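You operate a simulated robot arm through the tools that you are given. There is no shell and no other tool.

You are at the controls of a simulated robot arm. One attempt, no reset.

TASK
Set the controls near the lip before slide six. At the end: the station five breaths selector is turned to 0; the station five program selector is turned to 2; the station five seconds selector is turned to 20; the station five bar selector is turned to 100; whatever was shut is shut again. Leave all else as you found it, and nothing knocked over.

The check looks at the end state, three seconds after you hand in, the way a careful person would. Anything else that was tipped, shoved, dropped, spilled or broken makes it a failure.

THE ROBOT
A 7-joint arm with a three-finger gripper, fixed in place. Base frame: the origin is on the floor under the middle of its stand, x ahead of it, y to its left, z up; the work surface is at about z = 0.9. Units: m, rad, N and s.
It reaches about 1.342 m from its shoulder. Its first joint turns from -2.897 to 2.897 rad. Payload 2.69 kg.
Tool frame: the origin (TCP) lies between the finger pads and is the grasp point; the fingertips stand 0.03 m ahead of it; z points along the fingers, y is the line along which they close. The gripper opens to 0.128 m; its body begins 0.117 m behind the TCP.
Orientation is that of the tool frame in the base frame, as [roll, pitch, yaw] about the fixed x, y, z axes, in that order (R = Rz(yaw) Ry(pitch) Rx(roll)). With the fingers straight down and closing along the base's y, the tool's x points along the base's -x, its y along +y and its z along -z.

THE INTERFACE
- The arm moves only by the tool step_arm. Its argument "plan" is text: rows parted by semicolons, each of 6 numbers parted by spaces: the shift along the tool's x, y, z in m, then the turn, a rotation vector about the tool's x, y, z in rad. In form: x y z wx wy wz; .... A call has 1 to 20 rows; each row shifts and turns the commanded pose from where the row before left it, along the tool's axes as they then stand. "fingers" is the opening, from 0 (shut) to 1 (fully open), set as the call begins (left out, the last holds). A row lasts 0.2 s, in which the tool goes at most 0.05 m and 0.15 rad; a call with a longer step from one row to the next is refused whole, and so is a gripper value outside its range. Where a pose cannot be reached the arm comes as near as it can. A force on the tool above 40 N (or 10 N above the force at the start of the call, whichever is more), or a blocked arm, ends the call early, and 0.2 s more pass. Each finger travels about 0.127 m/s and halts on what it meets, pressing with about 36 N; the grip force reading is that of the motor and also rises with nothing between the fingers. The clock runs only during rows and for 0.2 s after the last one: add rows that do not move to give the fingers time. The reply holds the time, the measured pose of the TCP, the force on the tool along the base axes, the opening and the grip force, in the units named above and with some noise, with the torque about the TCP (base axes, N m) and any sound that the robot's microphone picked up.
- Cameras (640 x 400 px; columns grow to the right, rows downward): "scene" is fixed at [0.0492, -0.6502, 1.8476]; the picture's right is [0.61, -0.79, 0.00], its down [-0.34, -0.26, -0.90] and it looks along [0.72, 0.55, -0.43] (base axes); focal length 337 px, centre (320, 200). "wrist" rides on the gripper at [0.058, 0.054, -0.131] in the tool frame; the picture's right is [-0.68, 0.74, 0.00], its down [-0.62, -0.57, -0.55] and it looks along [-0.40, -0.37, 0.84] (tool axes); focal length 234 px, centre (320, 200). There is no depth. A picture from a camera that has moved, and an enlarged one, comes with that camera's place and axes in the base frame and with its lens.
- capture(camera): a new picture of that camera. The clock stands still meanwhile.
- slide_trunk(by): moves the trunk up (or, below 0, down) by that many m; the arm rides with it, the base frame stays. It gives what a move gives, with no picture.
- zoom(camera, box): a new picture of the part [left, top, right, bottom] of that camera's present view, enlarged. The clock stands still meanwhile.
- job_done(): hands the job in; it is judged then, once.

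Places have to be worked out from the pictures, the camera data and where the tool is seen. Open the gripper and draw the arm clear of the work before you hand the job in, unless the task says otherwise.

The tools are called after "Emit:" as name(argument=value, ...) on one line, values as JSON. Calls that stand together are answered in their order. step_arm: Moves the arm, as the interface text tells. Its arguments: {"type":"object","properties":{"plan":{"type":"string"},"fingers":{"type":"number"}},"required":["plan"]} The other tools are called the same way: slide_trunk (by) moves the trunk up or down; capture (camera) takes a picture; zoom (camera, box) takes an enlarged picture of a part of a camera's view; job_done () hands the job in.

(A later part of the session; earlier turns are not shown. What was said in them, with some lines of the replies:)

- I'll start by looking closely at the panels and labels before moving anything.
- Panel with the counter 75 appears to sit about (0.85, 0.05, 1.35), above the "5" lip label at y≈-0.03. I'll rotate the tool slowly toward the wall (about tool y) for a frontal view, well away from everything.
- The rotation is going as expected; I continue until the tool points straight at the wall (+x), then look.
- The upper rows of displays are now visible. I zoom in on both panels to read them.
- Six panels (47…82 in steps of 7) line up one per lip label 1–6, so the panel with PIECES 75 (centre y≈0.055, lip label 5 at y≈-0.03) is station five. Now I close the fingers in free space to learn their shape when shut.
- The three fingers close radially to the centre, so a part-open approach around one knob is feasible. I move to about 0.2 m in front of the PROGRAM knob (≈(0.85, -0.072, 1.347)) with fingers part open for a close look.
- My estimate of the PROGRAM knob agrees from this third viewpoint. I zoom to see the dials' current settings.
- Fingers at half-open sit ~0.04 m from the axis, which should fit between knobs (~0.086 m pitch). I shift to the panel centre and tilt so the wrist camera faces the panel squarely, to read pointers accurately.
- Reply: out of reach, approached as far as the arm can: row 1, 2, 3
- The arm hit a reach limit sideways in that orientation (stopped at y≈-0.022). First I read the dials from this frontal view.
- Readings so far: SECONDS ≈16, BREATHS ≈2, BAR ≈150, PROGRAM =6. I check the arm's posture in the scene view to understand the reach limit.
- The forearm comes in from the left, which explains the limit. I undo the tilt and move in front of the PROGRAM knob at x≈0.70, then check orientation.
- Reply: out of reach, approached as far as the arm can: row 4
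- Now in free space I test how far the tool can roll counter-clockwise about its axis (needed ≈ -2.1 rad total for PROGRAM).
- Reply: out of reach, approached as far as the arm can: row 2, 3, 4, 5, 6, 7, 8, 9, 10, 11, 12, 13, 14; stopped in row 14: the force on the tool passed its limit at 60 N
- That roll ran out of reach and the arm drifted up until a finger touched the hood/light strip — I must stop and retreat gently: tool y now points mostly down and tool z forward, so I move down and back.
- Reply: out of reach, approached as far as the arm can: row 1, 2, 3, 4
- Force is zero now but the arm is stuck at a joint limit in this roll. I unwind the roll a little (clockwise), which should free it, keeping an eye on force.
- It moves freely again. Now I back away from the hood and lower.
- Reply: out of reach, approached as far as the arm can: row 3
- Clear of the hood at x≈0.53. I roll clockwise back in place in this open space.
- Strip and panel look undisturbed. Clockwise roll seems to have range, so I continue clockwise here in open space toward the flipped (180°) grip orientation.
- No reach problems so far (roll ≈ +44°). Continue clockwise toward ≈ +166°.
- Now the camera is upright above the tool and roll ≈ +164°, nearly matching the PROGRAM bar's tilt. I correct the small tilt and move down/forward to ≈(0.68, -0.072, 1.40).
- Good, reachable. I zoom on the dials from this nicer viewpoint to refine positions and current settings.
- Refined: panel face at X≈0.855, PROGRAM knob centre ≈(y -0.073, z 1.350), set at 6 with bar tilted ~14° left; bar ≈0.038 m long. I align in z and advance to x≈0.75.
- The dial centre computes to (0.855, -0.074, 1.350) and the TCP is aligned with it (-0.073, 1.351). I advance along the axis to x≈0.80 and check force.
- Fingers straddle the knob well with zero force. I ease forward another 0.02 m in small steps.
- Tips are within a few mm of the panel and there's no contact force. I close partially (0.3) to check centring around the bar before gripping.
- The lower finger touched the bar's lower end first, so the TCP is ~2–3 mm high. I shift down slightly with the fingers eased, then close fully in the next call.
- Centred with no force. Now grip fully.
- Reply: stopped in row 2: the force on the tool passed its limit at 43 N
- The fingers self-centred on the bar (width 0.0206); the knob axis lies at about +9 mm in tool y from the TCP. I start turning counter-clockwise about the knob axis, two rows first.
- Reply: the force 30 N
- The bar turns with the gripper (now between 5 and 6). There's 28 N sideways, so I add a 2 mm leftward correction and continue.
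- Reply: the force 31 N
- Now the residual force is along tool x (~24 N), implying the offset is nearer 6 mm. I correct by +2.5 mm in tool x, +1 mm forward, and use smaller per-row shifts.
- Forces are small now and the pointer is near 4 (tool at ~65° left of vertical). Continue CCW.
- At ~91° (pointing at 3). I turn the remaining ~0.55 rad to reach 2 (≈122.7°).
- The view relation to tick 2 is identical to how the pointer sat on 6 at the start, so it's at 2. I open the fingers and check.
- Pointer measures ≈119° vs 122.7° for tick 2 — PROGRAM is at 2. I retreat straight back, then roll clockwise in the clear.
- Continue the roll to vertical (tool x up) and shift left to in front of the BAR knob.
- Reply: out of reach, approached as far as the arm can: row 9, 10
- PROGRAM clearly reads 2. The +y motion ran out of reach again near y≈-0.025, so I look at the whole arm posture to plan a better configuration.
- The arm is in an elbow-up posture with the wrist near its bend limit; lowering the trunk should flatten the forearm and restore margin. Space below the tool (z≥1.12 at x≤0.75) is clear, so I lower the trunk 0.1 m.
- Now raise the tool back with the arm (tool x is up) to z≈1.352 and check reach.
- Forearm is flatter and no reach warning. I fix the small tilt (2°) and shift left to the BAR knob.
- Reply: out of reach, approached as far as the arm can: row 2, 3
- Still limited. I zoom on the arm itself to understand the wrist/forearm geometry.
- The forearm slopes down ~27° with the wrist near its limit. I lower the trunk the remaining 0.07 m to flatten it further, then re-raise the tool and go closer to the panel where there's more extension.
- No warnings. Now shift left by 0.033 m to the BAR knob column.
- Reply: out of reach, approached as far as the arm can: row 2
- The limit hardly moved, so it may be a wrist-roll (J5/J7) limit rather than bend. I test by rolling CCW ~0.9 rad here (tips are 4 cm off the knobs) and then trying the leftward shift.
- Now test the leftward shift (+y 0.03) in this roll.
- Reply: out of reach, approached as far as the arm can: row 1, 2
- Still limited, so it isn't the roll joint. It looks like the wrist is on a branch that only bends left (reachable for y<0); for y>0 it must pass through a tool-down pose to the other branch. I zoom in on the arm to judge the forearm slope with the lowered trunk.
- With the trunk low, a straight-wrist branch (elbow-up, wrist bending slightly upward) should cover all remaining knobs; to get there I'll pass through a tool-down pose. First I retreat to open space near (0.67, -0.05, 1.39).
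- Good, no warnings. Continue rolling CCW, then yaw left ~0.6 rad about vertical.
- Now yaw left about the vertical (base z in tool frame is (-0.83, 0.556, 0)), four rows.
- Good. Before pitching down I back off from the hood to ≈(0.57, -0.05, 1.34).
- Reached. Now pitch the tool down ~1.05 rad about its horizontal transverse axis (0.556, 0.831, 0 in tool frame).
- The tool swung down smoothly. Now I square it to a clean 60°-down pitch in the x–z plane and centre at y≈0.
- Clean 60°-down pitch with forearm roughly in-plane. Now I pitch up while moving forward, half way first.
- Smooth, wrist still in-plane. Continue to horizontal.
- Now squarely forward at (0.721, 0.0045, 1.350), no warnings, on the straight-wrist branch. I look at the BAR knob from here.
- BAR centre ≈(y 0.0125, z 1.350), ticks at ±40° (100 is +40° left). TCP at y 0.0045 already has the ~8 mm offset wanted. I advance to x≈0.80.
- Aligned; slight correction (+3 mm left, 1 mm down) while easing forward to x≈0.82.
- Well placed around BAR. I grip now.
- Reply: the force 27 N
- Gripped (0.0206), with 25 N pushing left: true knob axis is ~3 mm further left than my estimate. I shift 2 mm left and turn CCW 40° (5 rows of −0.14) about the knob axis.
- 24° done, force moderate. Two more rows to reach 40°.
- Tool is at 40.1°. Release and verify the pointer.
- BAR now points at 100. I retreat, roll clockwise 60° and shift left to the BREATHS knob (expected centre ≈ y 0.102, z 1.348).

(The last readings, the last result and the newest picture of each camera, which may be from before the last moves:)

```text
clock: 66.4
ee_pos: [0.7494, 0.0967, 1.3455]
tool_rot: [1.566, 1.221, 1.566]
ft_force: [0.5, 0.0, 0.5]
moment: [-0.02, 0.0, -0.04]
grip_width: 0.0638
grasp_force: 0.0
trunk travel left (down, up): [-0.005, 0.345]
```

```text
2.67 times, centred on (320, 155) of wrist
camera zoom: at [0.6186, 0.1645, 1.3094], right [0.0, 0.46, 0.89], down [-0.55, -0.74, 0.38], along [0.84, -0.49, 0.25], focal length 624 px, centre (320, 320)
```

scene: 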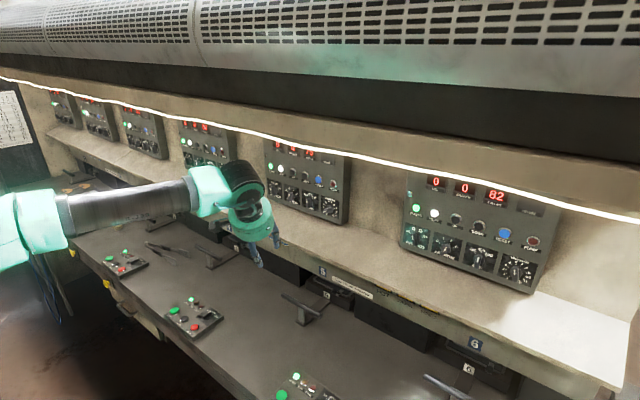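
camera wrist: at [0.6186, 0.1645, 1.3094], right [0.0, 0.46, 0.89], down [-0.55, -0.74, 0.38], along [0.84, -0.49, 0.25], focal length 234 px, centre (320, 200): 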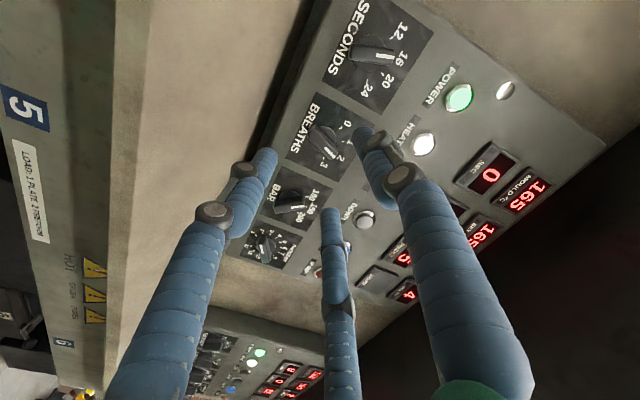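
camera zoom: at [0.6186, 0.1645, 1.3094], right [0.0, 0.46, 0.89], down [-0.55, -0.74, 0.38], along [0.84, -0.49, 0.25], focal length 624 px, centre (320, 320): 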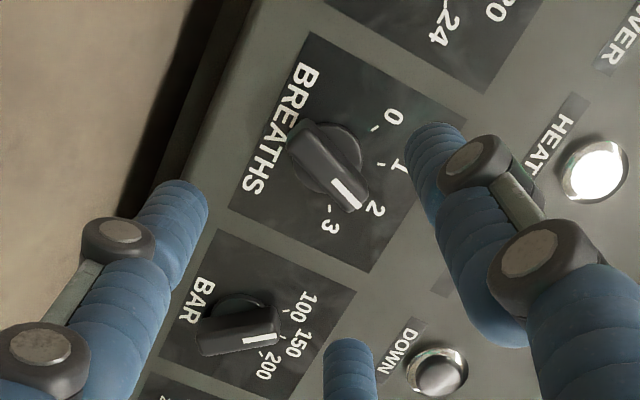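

BREATHS sits nicely between the fingers (pointer at 2). I advance along the axis to x≈0.80, then ease in.

Emit:
step_arm(plan="0 0 0.025 0 0 0; 0 0 0.025 0 0 0; 0 0 0.007 0 0 0; 0 0 0.007 0 0 0; 0 0 0.006 0 0 0; 0 0 0 0 0 0")

Emit:
zoom(camera="wrist", box=[240, 110, 400, 240])

```text
clock: 67.8
ee_pos: [0.8184, 0.0958, 1.3469]
tool_rot: [1.564, 1.221, 1.565]
ft_force: [-0.5, 0.3, 0.3]
moment: [0.01, -0.02, -0.03]
grip_width: 0.0639
grasp_force: 0.0
trunk travel left (down, up): [-0.005, 0.345]
```

```text
3.08 times, centred on (320, 175) of wrist
camera zoom: at [0.6877, 0.1648, 1.3107], right [0.0, 0.46, 0.89], down [-0.55, -0.74, 0.38], along [0.84, -0.49, 0.25], focal length 720 px, centre (320, 277)
```

zoom: 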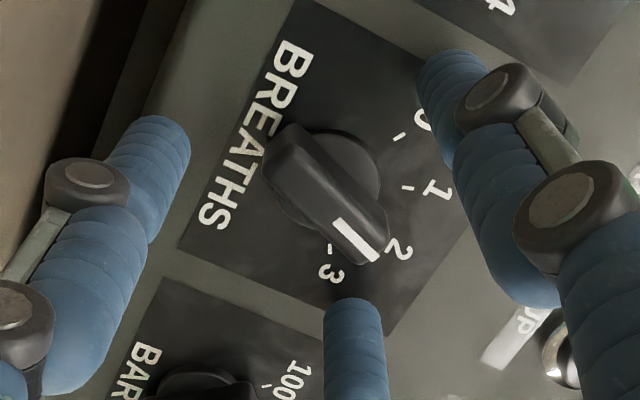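

Position matches the desired grip offset. Grip BREATHS.

Emit:
step_arm(plan="0 0 0 0 0 0; 0 0 0 0 0 0; 0 0 0 0 0 0", fingers=0.0)

Emit:
zoom(camera="wrist", box=[240, 110, 400, 240])

```text
clock: 68.6
ee_pos: [0.8195, 0.0925, 1.3452]
tool_rot: [1.572, 1.219, 1.571]
ft_force: [-4.6, -26.2, -13.2]
moment: [0.05, -0.16, -0.83]
grip_width: 0.0205
grasp_force: 44.6
trunk travel left (down, up): [-0.005, 0.345]
```

```text
3.08 times, centred on (320, 175) of wrist
camera zoom: at [0.6879, 0.1622, 1.3093], right [0.0, 0.46, 0.89], down [-0.55, -0.74, 0.38], along [0.84, -0.49, 0.25], focal length 720 px, centre (320, 277)
```

zoom: 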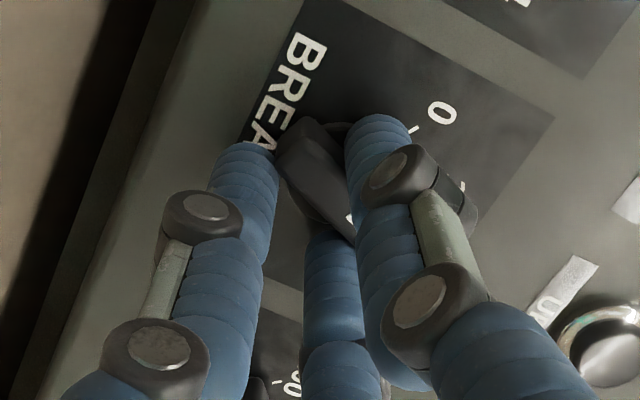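

Gripped; 29 N along −tool y, so I shift 2.4 mm that way and start turning CCW.

Emit:
step_arm(plan="0 -0.0024 0 0 0 0; -0.0008 0.0001 0 0 0 -0.14; -0.0008 0.0001 0 0 0 -0.14; -0.0008 0.0001 0 0 0 -0.14; -0.0008 0.0001 0 0 0 -0.14; 0 0 0 0 0 0")

Emit:
zoom(camera="wrist", box=[240, 110, 400, 240])

```text
clock: 70.0
ee_pos: [0.8183, 0.0916, 1.3463]
tool_rot: [-1.567, 1.36, -1.568]
ft_force: [-4.0, -26.8, -18.1]
moment: [-0.11, 0.19, -0.54]
grip_width: 0.0205
grasp_force: 45.0
trunk travel left (down, up): [-0.005, 0.345]
```

```text
3.08 times, centred on (320, 175) of wrist
camera zoom: at [0.6879, 0.1304, 1.2797], right [0.0, 0.86, 0.51], down [-0.55, -0.42, 0.72], along [0.84, -0.28, 0.47], focal length 720 px, centre (320, 277)
```

zoom: 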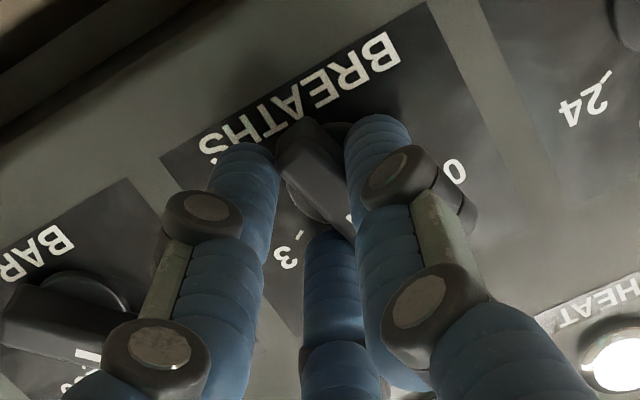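

At φ≈12°; residual force 32 N down-right, so I correct ~2.7 mm that way and continue three rows.

Emit:
step_arm(plan="0.002 -0.0018 0 0 0 0; 0 0 0 0 0 0; -0.0006 0.0001 0 0 0 -0.14; -0.0006 0.0001 0 0 0 -0.14; -0.0006 0.0001 0 0 0 -0.14; 0 0 0 0 0 0")

Emit:
zoom(camera="wrist", box=[240, 110, 400, 240])

```text
clock: 71.4
ee_pos: [0.8205, 0.0913, 1.3495]
tool_rot: [-1.565, 0.938, -1.566]
ft_force: [0.9, -7.3, -0.7]
moment: [-0.05, 0.06, -0.11]
grip_width: 0.0204
grasp_force: 44.9
trunk travel left (down, up): [-0.005, 0.345]
```

```text
3.08 times, centred on (320, 175) of wrist
camera zoom: at [0.6882, 0.0989, 1.2708], right [0.0, 0.99, 0.11], down [-0.55, -0.09, 0.83], along [0.83, -0.06, 0.55], focal length 720 px, centre (320, 277)
```

zoom: 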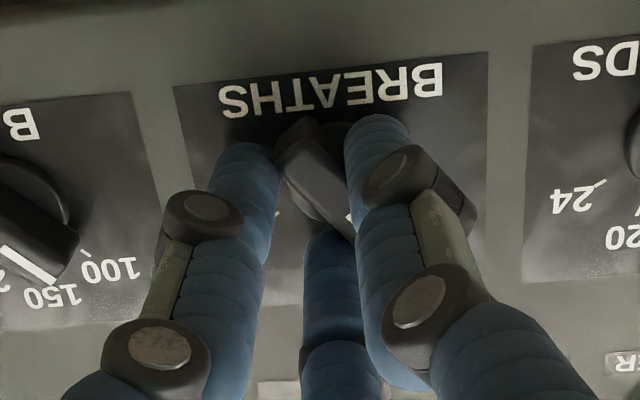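

φ≈36°, low force. Three more rows to reach 60° (position 0).

Emit:
step_arm(plan="-0.0006 0.0001 0 0 0 -0.138; -0.0006 0.0001 0 0 0 -0.138; -0.0006 0.0001 0 0 0 -0.138; 0 0 0 0 0 0")

Emit:
zoom(camera="scene", box=[255, 170, 355, 232])

```text
clock: 72.4
ee_pos: [0.8197, 0.0923, 1.3511]
tool_rot: [-1.566, 0.524, -1.567]
ft_force: [14.0, -11.3, 13.2]
moment: [0.0, -0.22, -0.27]
grip_width: 0.0205
grasp_force: 45.3
trunk travel left (down, up): [-0.005, 0.345]
```

```text
6.40 times, centred on (305, 201) of scene
camera zoom: at [0.0492, -0.6502, 1.8476], right [0.61, -0.79, 0.0], down [-0.34, -0.26, -0.9], along [0.72, 0.55, -0.43], focal length 2160 px, centre (416, 194)
```

zoom: 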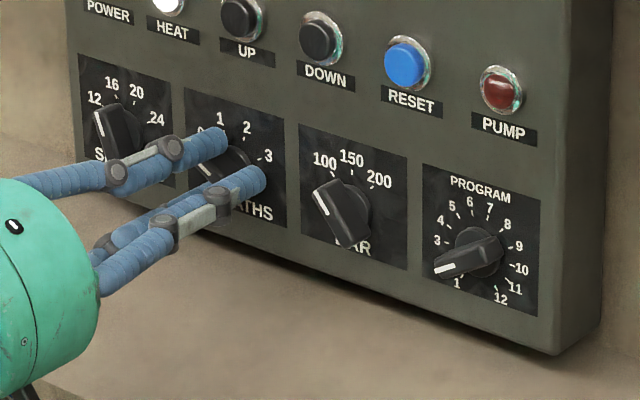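

Tool at φ=60.0°. Release and verify.

Emit:
step_arm(plan="0 0 0 0 0 0; 0 0 0 0 0 0", fingers=0.5)

Emit:
zoom(camera="wrist", box=[240, 110, 400, 240])

Emit:
zoom(camera="scene", box=[255, 170, 355, 232])

```text
clock: 73.0
ee_pos: [0.8191, 0.0946, 1.347]
tool_rot: [-1.57, 0.523, -1.569]
ft_force: [-0.5, 0.1, -0.7]
moment: [0.01, 0.0, 0.01]
grip_width: 0.064
grasp_force: 0.0
trunk travel left (down, up): [-0.005, 0.345]
```

```text
3.08 times, centred on (320, 175) of wrist
camera zoom: at [0.6872, 0.0685, 1.2734], right [0.0, 0.95, -0.3], down [-0.55, 0.25, 0.8], along [0.84, 0.16, 0.52], focal length 720 px, centre (320, 277)
```

zoom: 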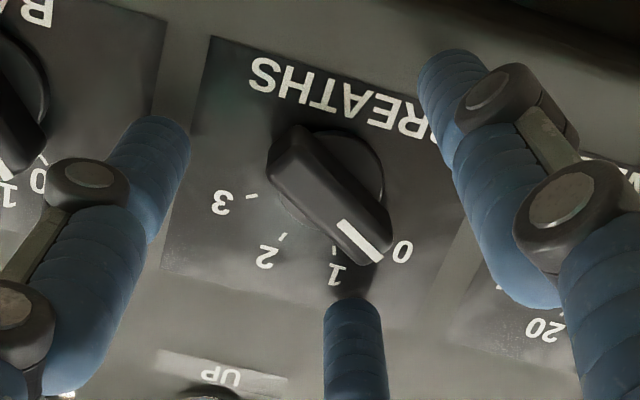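

```text
6.40 times, centred on (305, 201) of scene
camera zoom: at [0.0492, -0.6502, 1.8476], right [0.61, -0.79, 0.0], down [-0.34, -0.26, -0.9], along [0.72, 0.55, -0.43], focal length 2160 px, centre (416, 194)
```

zoom: 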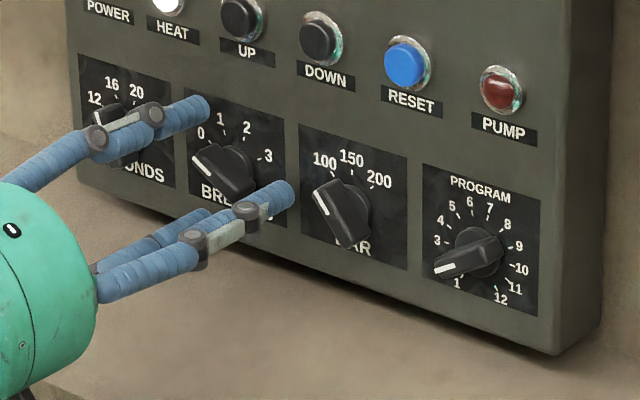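

BREATHS now at 0. Retreat, roll CW 40°, and move left to the SECONDS knob (≈ y 0.182).

Emit:
step_arm(plan="0 0 -0.02 0 0 0; 0 0 -0.03 0 0 0; 0 0 -0.02 0 0 0; 0 0 0 0 0 0.14; 0 0 0 0 0 0.14; 0 0 0 0 0 0.14; 0 0 0 0 0 0.14; 0 0 0 0 0 0.138; -0.0103 0.0255 0 0 0 0; -0.0103 0.0255 0 0 0 0; -0.0103 0.0255 0 0 0 0; 0 0 0 0 0 0")

Emit:
capture(camera="wrist")

Emit:
zoom(camera="wrist", box=[240, 80, 400, 230])

Emit:
zoom(camera="scene", box=[255, 170, 355, 232])

```text
clock: 75.6
ee_pos: [0.748, 0.1775, 1.3513]
tool_rot: [-1.563, 1.224, -1.564]
ft_force: [-0.7, 0.2, 0.6]
moment: [0.0, -0.03, 0.02]
grip_width: 0.0637
grasp_force: 0.1
trunk travel left (down, up): [-0.005, 0.345]
```

```text
taken
camera wrist: at [0.6165, 0.2059, 1.2792], right [0.0, 0.92, 0.39], down [-0.55, -0.32, 0.77], along [0.83, -0.21, 0.51], focal length 234 px, centre (320, 200)
```

wrist: 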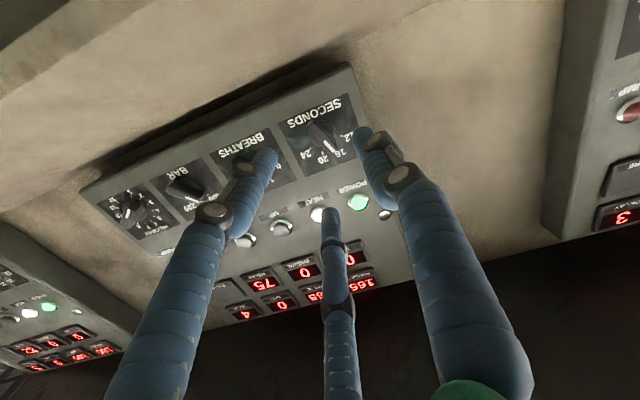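

```text
2.67 times, centred on (320, 155) of wrist
camera zoom: at [0.6165, 0.2059, 1.2792], right [0.0, 0.92, 0.39], down [-0.55, -0.32, 0.77], along [0.83, -0.21, 0.51], focal length 624 px, centre (320, 320)
```

zoom: 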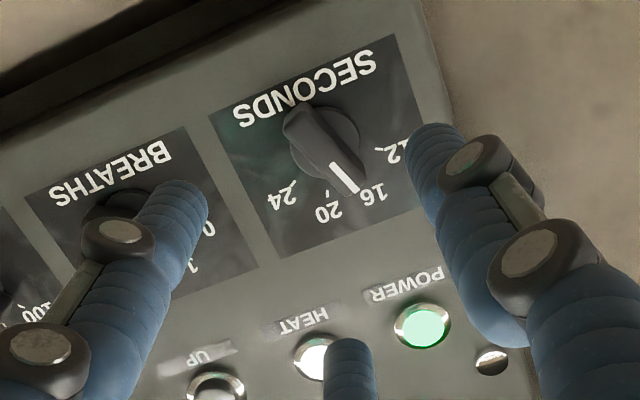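

```text
6.40 times, centred on (305, 201) of scene
camera zoom: at [0.0492, -0.6502, 1.8476], right [0.61, -0.79, 0.0], down [-0.34, -0.26, -0.9], along [0.72, 0.55, -0.43], focal length 2160 px, centre (416, 194)
```

zoom: 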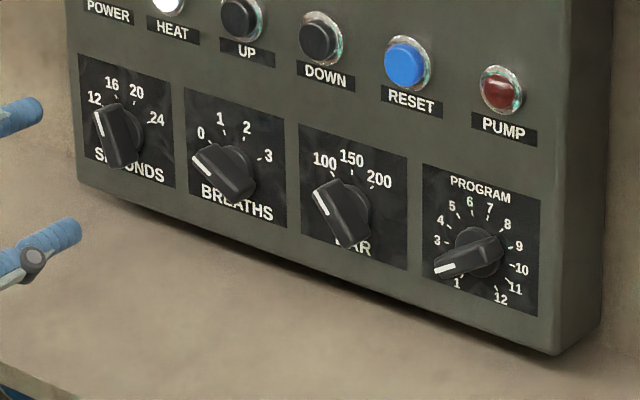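

SECONDS confirmed at 16; TCP is well aligned. Advance to the knob.

Emit:
step_arm(plan="0.003 0 0.025 0 0 0; 0 0 0.025 0 0 0; 0 0 0.007 0 0 0; 0 0 0.007 0 0 0; 0 0 0.007 0 0 0; 0 0 0 0 0 0")

Emit:
zoom(camera="wrist", box=[240, 110, 400, 240])

```text
clock: 77.0
ee_pos: [0.8198, 0.176, 1.3485]
tool_rot: [-1.564, 1.224, -1.564]
ft_force: [-0.3, 0.8, 0.2]
moment: [-0.03, -0.03, -0.01]
grip_width: 0.0641
grasp_force: 0.0
trunk travel left (down, up): [-0.005, 0.345]
```

```text
3.08 times, centred on (320, 175) of wrist
camera zoom: at [0.6887, 0.2041, 1.2762], right [0.0, 0.92, 0.39], down [-0.55, -0.32, 0.77], along [0.83, -0.21, 0.51], focal length 720 px, centre (320, 277)
```

zoom: 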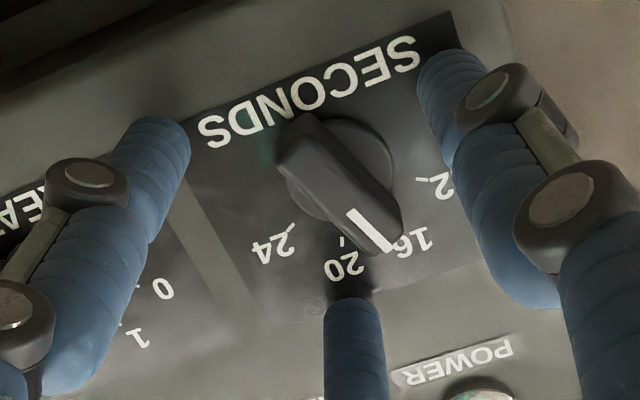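

The bar sits slightly toward tool +y compared with the neutral spot, so I shift 4 mm that way before gripping.

Emit:
step_arm(plan="0 0.004 0 0 0 0; 0 0 0 0 0 0")

Emit:
step_arm(plan="0 0 0 0 0 0; 0 0 0 0 0 0; 0 0 0 0 0 0", fingers=0.0)

Emit:
zoom(camera="wrist", box=[240, 110, 400, 240])

```text
clock: 77.6
ee_pos: [0.82, 0.179, 1.3476]
tool_rot: [-1.565, 1.222, -1.563]
ft_force: [-0.2, -0.6, 0.6]
moment: [0.01, -0.01, -0.02]
grip_width: 0.064
grasp_force: 0.0
trunk travel left (down, up): [-0.005, 0.345]
```

```text
clock: 78.4
ee_pos: [0.8197, 0.1769, 1.3501]
tool_rot: [-1.557, 1.227, -1.559]
ft_force: [5.0, -21.6, 10.2]
moment: [0.05, -0.04, -0.55]
grip_width: 0.0203
grasp_force: 45.3
trunk travel left (down, up): [-0.005, 0.345]
```

```text
3.08 times, centred on (320, 175) of wrist
camera zoom: at [0.6892, 0.2056, 1.2767], right [0.0, 0.92, 0.39], down [-0.55, -0.32, 0.77], along [0.83, -0.21, 0.51], focal length 720 px, centre (320, 277)
```

zoom: 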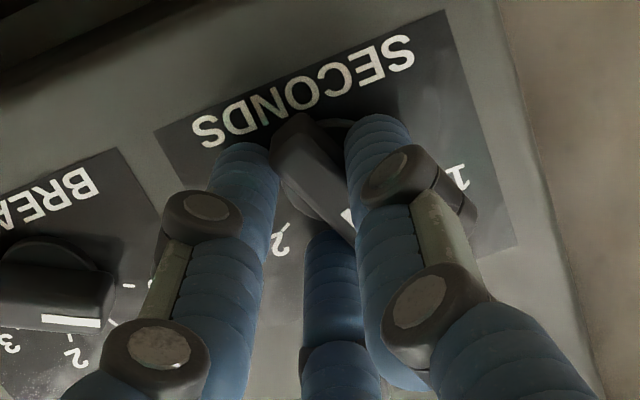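

Gripped. I relieve 2 mm along −tool y, then turn CW 40° (toward 20).

Emit:
step_arm(plan="0 -0.002 0 0 0 0; 0.0008 0.0001 0 0 0 0.14; 0.0008 0.0001 0 0 0 0.14; 0.0008 0.0001 0 0 0 0.14; 0 0 0 0 0 0")

Emit:
zoom(camera="wrist", box=[240, 110, 400, 240])

```text
clock: 79.6
ee_pos: [0.8197, 0.1754, 1.3454]
tool_rot: [1.512, 1.495, 1.512]
ft_force: [12.6, -12.5, 17.8]
moment: [0.08, -0.4, -0.25]
grip_width: 0.0203
grasp_force: 44.9
trunk travel left (down, up): [-0.005, 0.345]
```

```text
3.08 times, centred on (320, 175) of wrist
camera zoom: at [0.6891, 0.2324, 1.2937], right [0.0, 0.68, 0.73], down [-0.55, -0.61, 0.57], along [0.83, -0.4, 0.38], focal length 720 px, centre (320, 277)
```

zoom: 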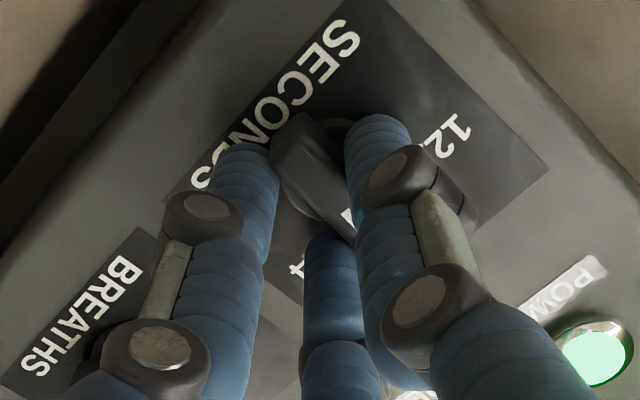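

φ≈−4°; small correction up/right, then the last 16°.

Emit:
step_arm(plan="-0.0015 -0.0009 0 0 0 0; 0.0007 0.0001 0 0 0 0.137; 0.0007 0.0001 0 0 0 0.137; 0 0 0 0 0 0")

Emit:
zoom(camera="scene", box=[255, 170, 355, 232])

```text
clock: 80.6
ee_pos: [0.8206, 0.1768, 1.3454]
tool_rot: [1.562, 1.222, 1.564]
ft_force: [13.6, -5.1, 16.8]
moment: [0.03, -0.21, -0.04]
grip_width: 0.0205
grasp_force: 44.4
trunk travel left (down, up): [-0.005, 0.345]
```

```text
6.40 times, centred on (305, 201) of scene
camera zoom: at [0.0492, -0.6502, 1.8476], right [0.61, -0.79, 0.0], down [-0.34, -0.26, -0.9], along [0.72, 0.55, -0.43], focal length 2160 px, centre (416, 194)
```

zoom: 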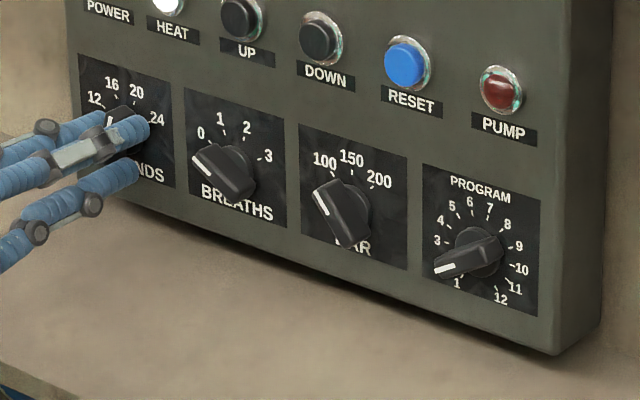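

Tool at φ≈−20° (position 20). Release and verify.

Emit:
step_arm(plan="0 0 0 0 0 0; 0 0 0 0 0 0", fingers=0.5)

Emit:
zoom(camera="wrist", box=[240, 110, 400, 240])

Emit:
zoom(camera="scene", box=[255, 170, 355, 232])

```text
clock: 81.2
ee_pos: [0.8197, 0.1768, 1.3442]
tool_rot: [1.568, 1.222, 1.567]
ft_force: [0.6, -0.3, 0.1]
moment: [-0.02, 0.05, 0.01]
grip_width: 0.0639
grasp_force: 0.0
trunk travel left (down, up): [-0.005, 0.345]
```

```text
3.08 times, centred on (320, 175) of wrist
camera zoom: at [0.6884, 0.2457, 1.3091], right [0.0, 0.46, 0.89], down [-0.55, -0.74, 0.39], along [0.84, -0.49, 0.25], focal length 720 px, centre (320, 277)
```

zoom: 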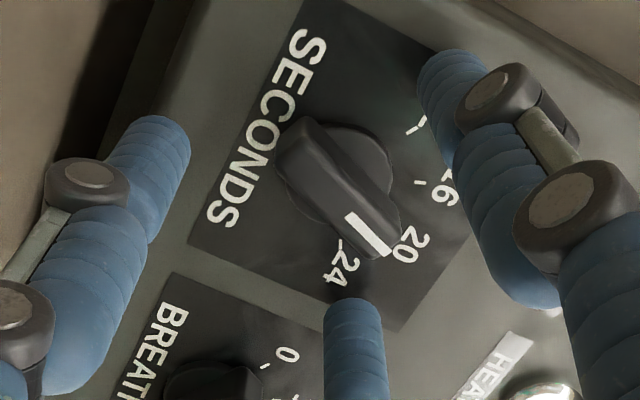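

```text
6.40 times, centred on (305, 201) of scene
camera zoom: at [0.0492, -0.6502, 1.8476], right [0.61, -0.79, 0.0], down [-0.34, -0.26, -0.9], along [0.72, 0.55, -0.43], focal length 2160 px, centre (416, 194)
```

zoom: 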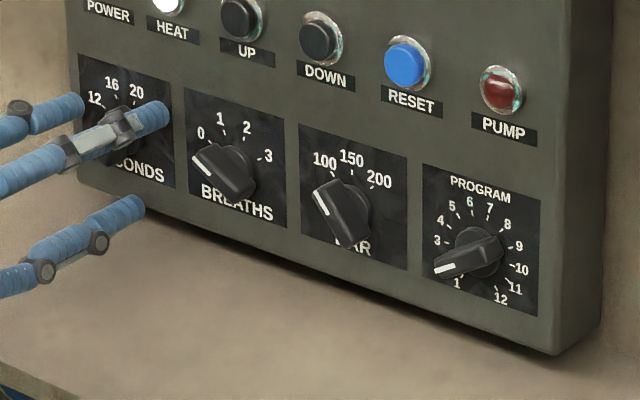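

SECONDS points at 20. I retreat straight back and inspect all four dials once more.

Emit:
step_arm(plan="0 0 -0.02 0 0 0; 0 0 -0.04 0 0 0; 0 0 -0.04 0 0 0; 0 0 -0.03 0 0 0; 0 0 0 0 0 0")

Emit:
capture(camera="wrist")

Emit:
zoom(camera="scene", box=[258, 172, 308, 204])

Emit:
zoom(camera="scene", box=[294, 186, 344, 218])

Emit:
capture(camera="scene")

```text
clock: 82.4
ee_pos: [0.6894, 0.1766, 1.3471]
tool_rot: [1.562, 1.224, 1.562]
ft_force: [-1.1, -0.5, 0.0]
moment: [0.0, 0.05, 0.03]
grip_width: 0.0641
grasp_force: 0.1
trunk travel left (down, up): [-0.005, 0.345]
```

```text
taken
camera wrist: at [0.5583, 0.2454, 1.3115], right [0.0, 0.46, 0.89], down [-0.55, -0.74, 0.38], along [0.84, -0.49, 0.26], focal length 234 px, centre (320, 200)
```

wrist: 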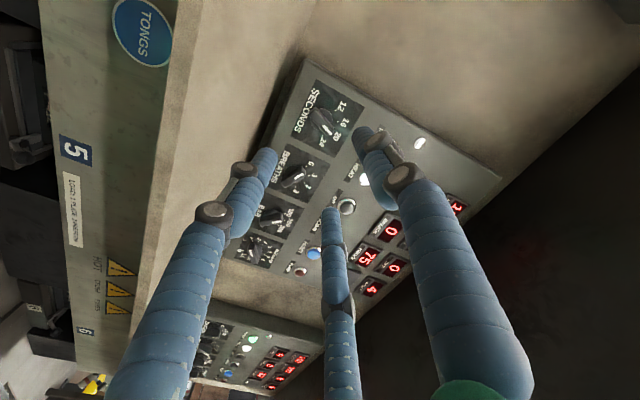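

```text
12.50 times, centred on (283, 188) of scene
camera zoom: at [0.0492, -0.6502, 1.8476], right [0.61, -0.79, 0.0], down [-0.34, -0.26, -0.9], along [0.72, 0.55, -0.43], focal length 4218 px, centre (782, 350)
```

zoom: 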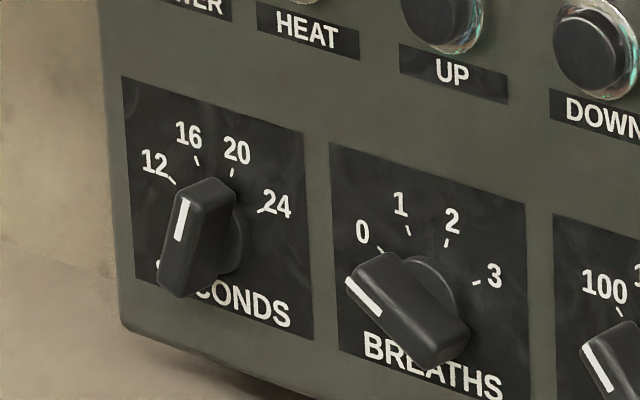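

```text
12.50 times, centred on (319, 202) of scene
camera zoom: at [0.0492, -0.6502, 1.8476], right [0.61, -0.79, 0.0], down [-0.34, -0.26, -0.9], along [0.72, 0.55, -0.43], focal length 4218 px, centre (332, 175)
```

zoom: 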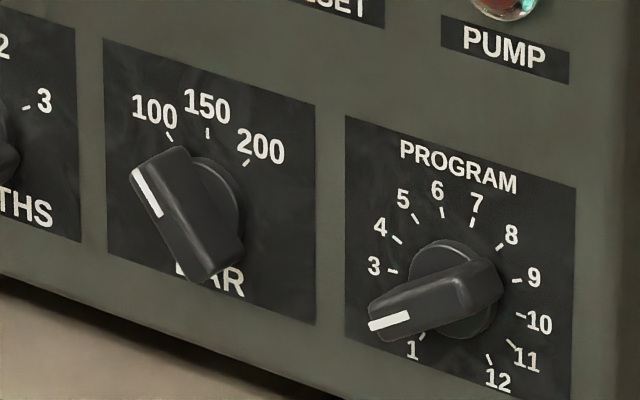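

```text
taken
```

scene: 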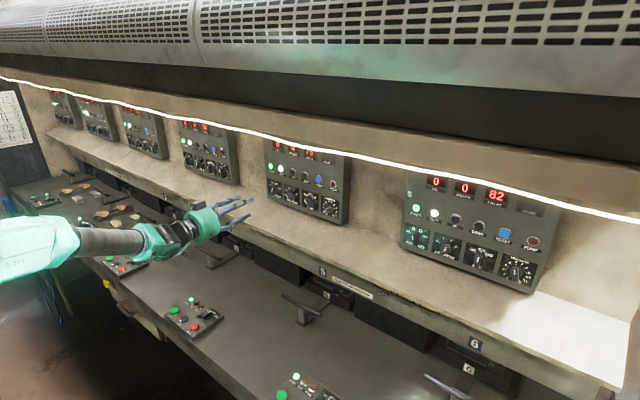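

All four pointers look right. I take one closer look from the wrist camera at BREATHS/BAR to confirm their angles relative to ticks.

Emit:
zoom(camera="wrist", box=[230, 70, 370, 270])

Emit:
zoom(camera="wrist", box=[265, 130, 335, 200])

```text
2.00 times, centred on (300, 170) of wrist
camera zoom: at [0.5583, 0.2454, 1.3115], right [0.0, 0.46, 0.89], down [-0.55, -0.74, 0.38], along [0.84, -0.49, 0.26], focal length 468 px, centre (360, 260)
```

zoom: 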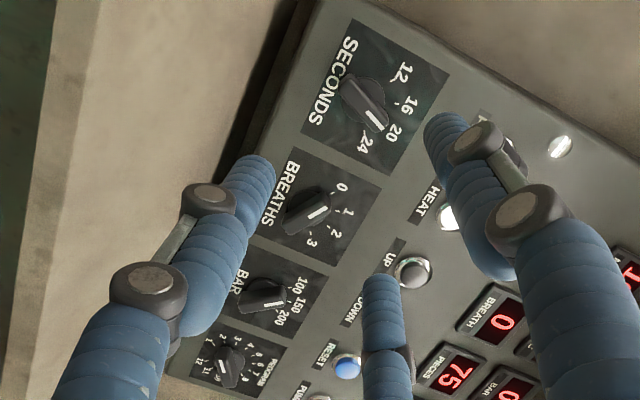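

```text
5.71 times, centred on (300, 165) of wrist
camera zoom: at [0.5583, 0.2454, 1.3115], right [0.0, 0.46, 0.89], down [-0.55, -0.74, 0.38], along [0.84, -0.49, 0.26], focal length 1338 px, centre (434, 400)
```

zoom: 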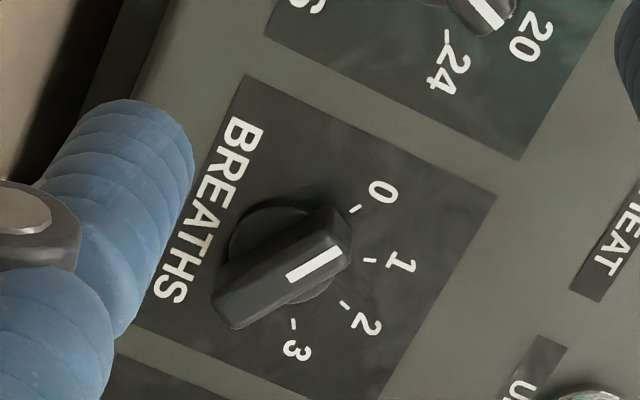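

BREATHS is exactly on the 0 tick, BAR at 100, PROGRAM at 2, SECONDS at 20. Now I open the gripper fully and withdraw, pitching down as I back away from the panel.

Emit:
step_arm(plan="-0.0038 0.0014 -0.02 0.0513 0.141 0; -0.0009 0.0003 -0.0204 0.0513 0.141 0; 0.002 -0.0007 -0.0203 0.0513 0.141 0; 0.0048 -0.0017 -0.0197 0.0513 0.141 0; 0.0075 -0.0027 -0.0188 0.0513 0.141 0; 0.0101 -0.0037 -0.0174 0.0513 0.141 0; 0.0124 -0.0045 -0.0156 0.0513 0.141 0; 0 0 0 0 0 0", fingers=1.0)

Emit:
capture(camera="scene")

Emit:
capture(camera="wrist")

```text
clock: 84.2
ee_pos: [0.5547, 0.1755, 1.3725]
tool_rot: [2.926, 0.534, 2.736]
ft_force: [0.6, 1.2, -0.1]
moment: [0.0, 0.02, -0.02]
grip_width: 0.128
grasp_force: 0.1
out of reach, approached as far as the arm can: row 7
trunk travel left (down, up): [-0.005, 0.345]
```

```text
taken
```

scene: 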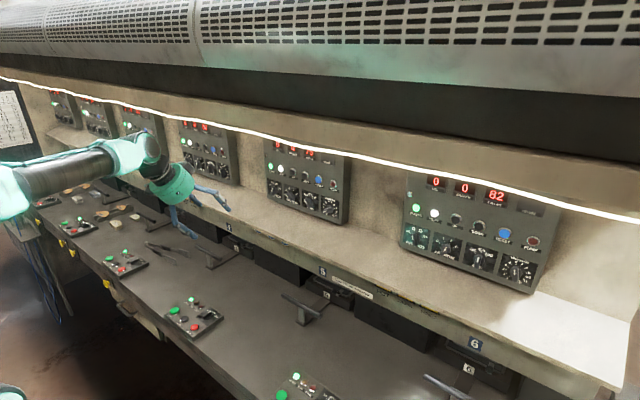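

```text
taken
camera wrist: at [0.453, 0.2447, 1.4639], right [0.75, 0.46, 0.48], down [0.03, -0.74, 0.67], along [0.66, -0.49, -0.57], focal length 234 px, centre (320, 200)
```

wrist: 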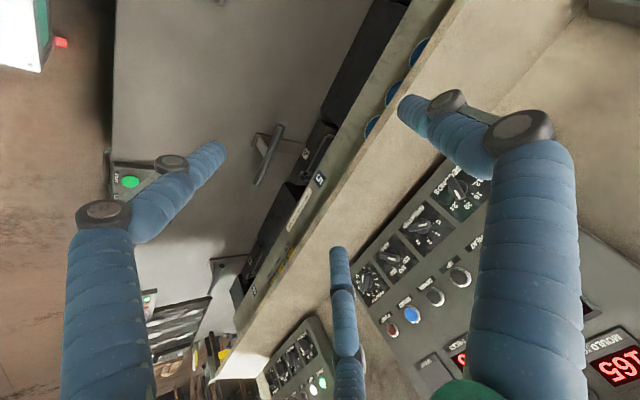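

The arm is clear and gripper open. One last check that the light strip I brushed earlier and the neighbouring panel are unchanged.

Emit:
zoom(camera="scene", box=[200, 90, 400, 215])

Emit:
zoom(camera="scene", box=[380, 150, 580, 300])

Emit:
zoom(camera="scene", box=[20, 160, 260, 320])

```text
3.20 times, centred on (300, 152) of scene
camera zoom: at [0.0492, -0.6502, 1.8476], right [0.61, -0.79, 0.0], down [-0.34, -0.26, -0.9], along [0.72, 0.55, -0.43], focal length 1080 px, centre (384, 352)
```

zoom: 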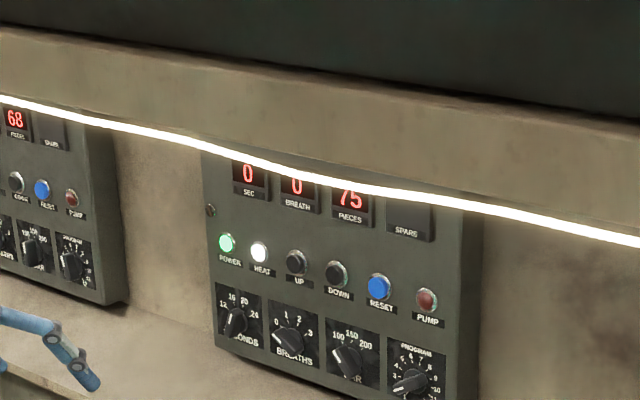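

```text
2.67 times, centred on (480, 225) of scene
camera zoom: at [0.0492, -0.6502, 1.8476], right [0.61, -0.79, 0.0], down [-0.34, -0.26, -0.9], along [0.72, 0.55, -0.43], focal length 900 px, centre (-107, 133)
```

zoom: 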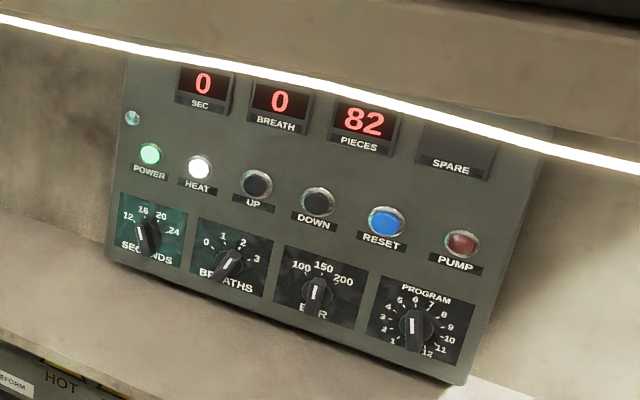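

```text
2.50 times, centred on (140, 240) of scene
camera zoom: at [0.0492, -0.6502, 1.8476], right [0.61, -0.79, 0.0], down [-0.34, -0.26, -0.9], along [0.72, 0.55, -0.43], focal length 844 px, centre (770, 100)
```

zoom: 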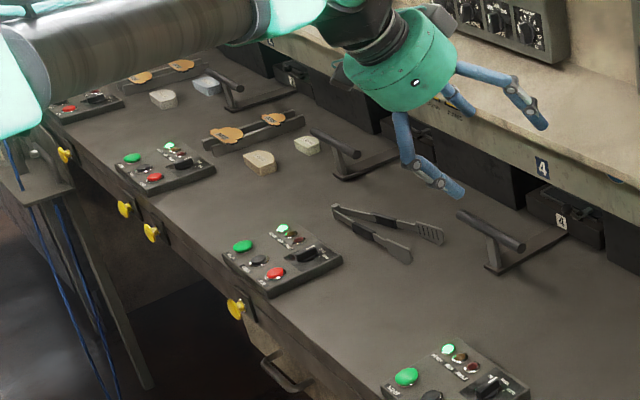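

Everything checks out. On the station five panel, SECONDS is at 20, BREATHS at 0, BAR at 100 and PROGRAM at 2. The neighbouring panel, the bench items and the light strip look unchanged, nothing was opened, and the arm is clear with the gripper open. I'm handing in the job.

Emit:
job_done()

```text
The job is handed in.
```

I set all four selectors on the station five panel and handed in the job:

| Selector | Was | Now |
|---|---|---|
| BREATHS | 2 | 0 |
| PROGRAM | 6 | 2 |
| SECONDS | 16 | 20 |
| BAR | 150 | 100 |

I checked the final pointer positions in the scene camera, and each matched its mark.

- **Which panel:** I took station five to be the panel whose PIECES counter reads 75. The panels carry no station numbers I could see. The six panels line up one for one with the lip labels 1 to 6, and this one sits above label 5.
- **Contact with the hood:** Early on, a roll that went past the arm's reach carried a finger into the hood or light strip, at about 60 N. I backed off, and later pictures show the strip, panels and bench items looking as they did at the start.
- **Shut items:** I opened nothing, so there was nothing to shut again.
- **Arm:** The gripper is open and the arm is drawn clear of the panel. I lowered the trunk 0.17 m to reach the left-hand knobs and left it there.
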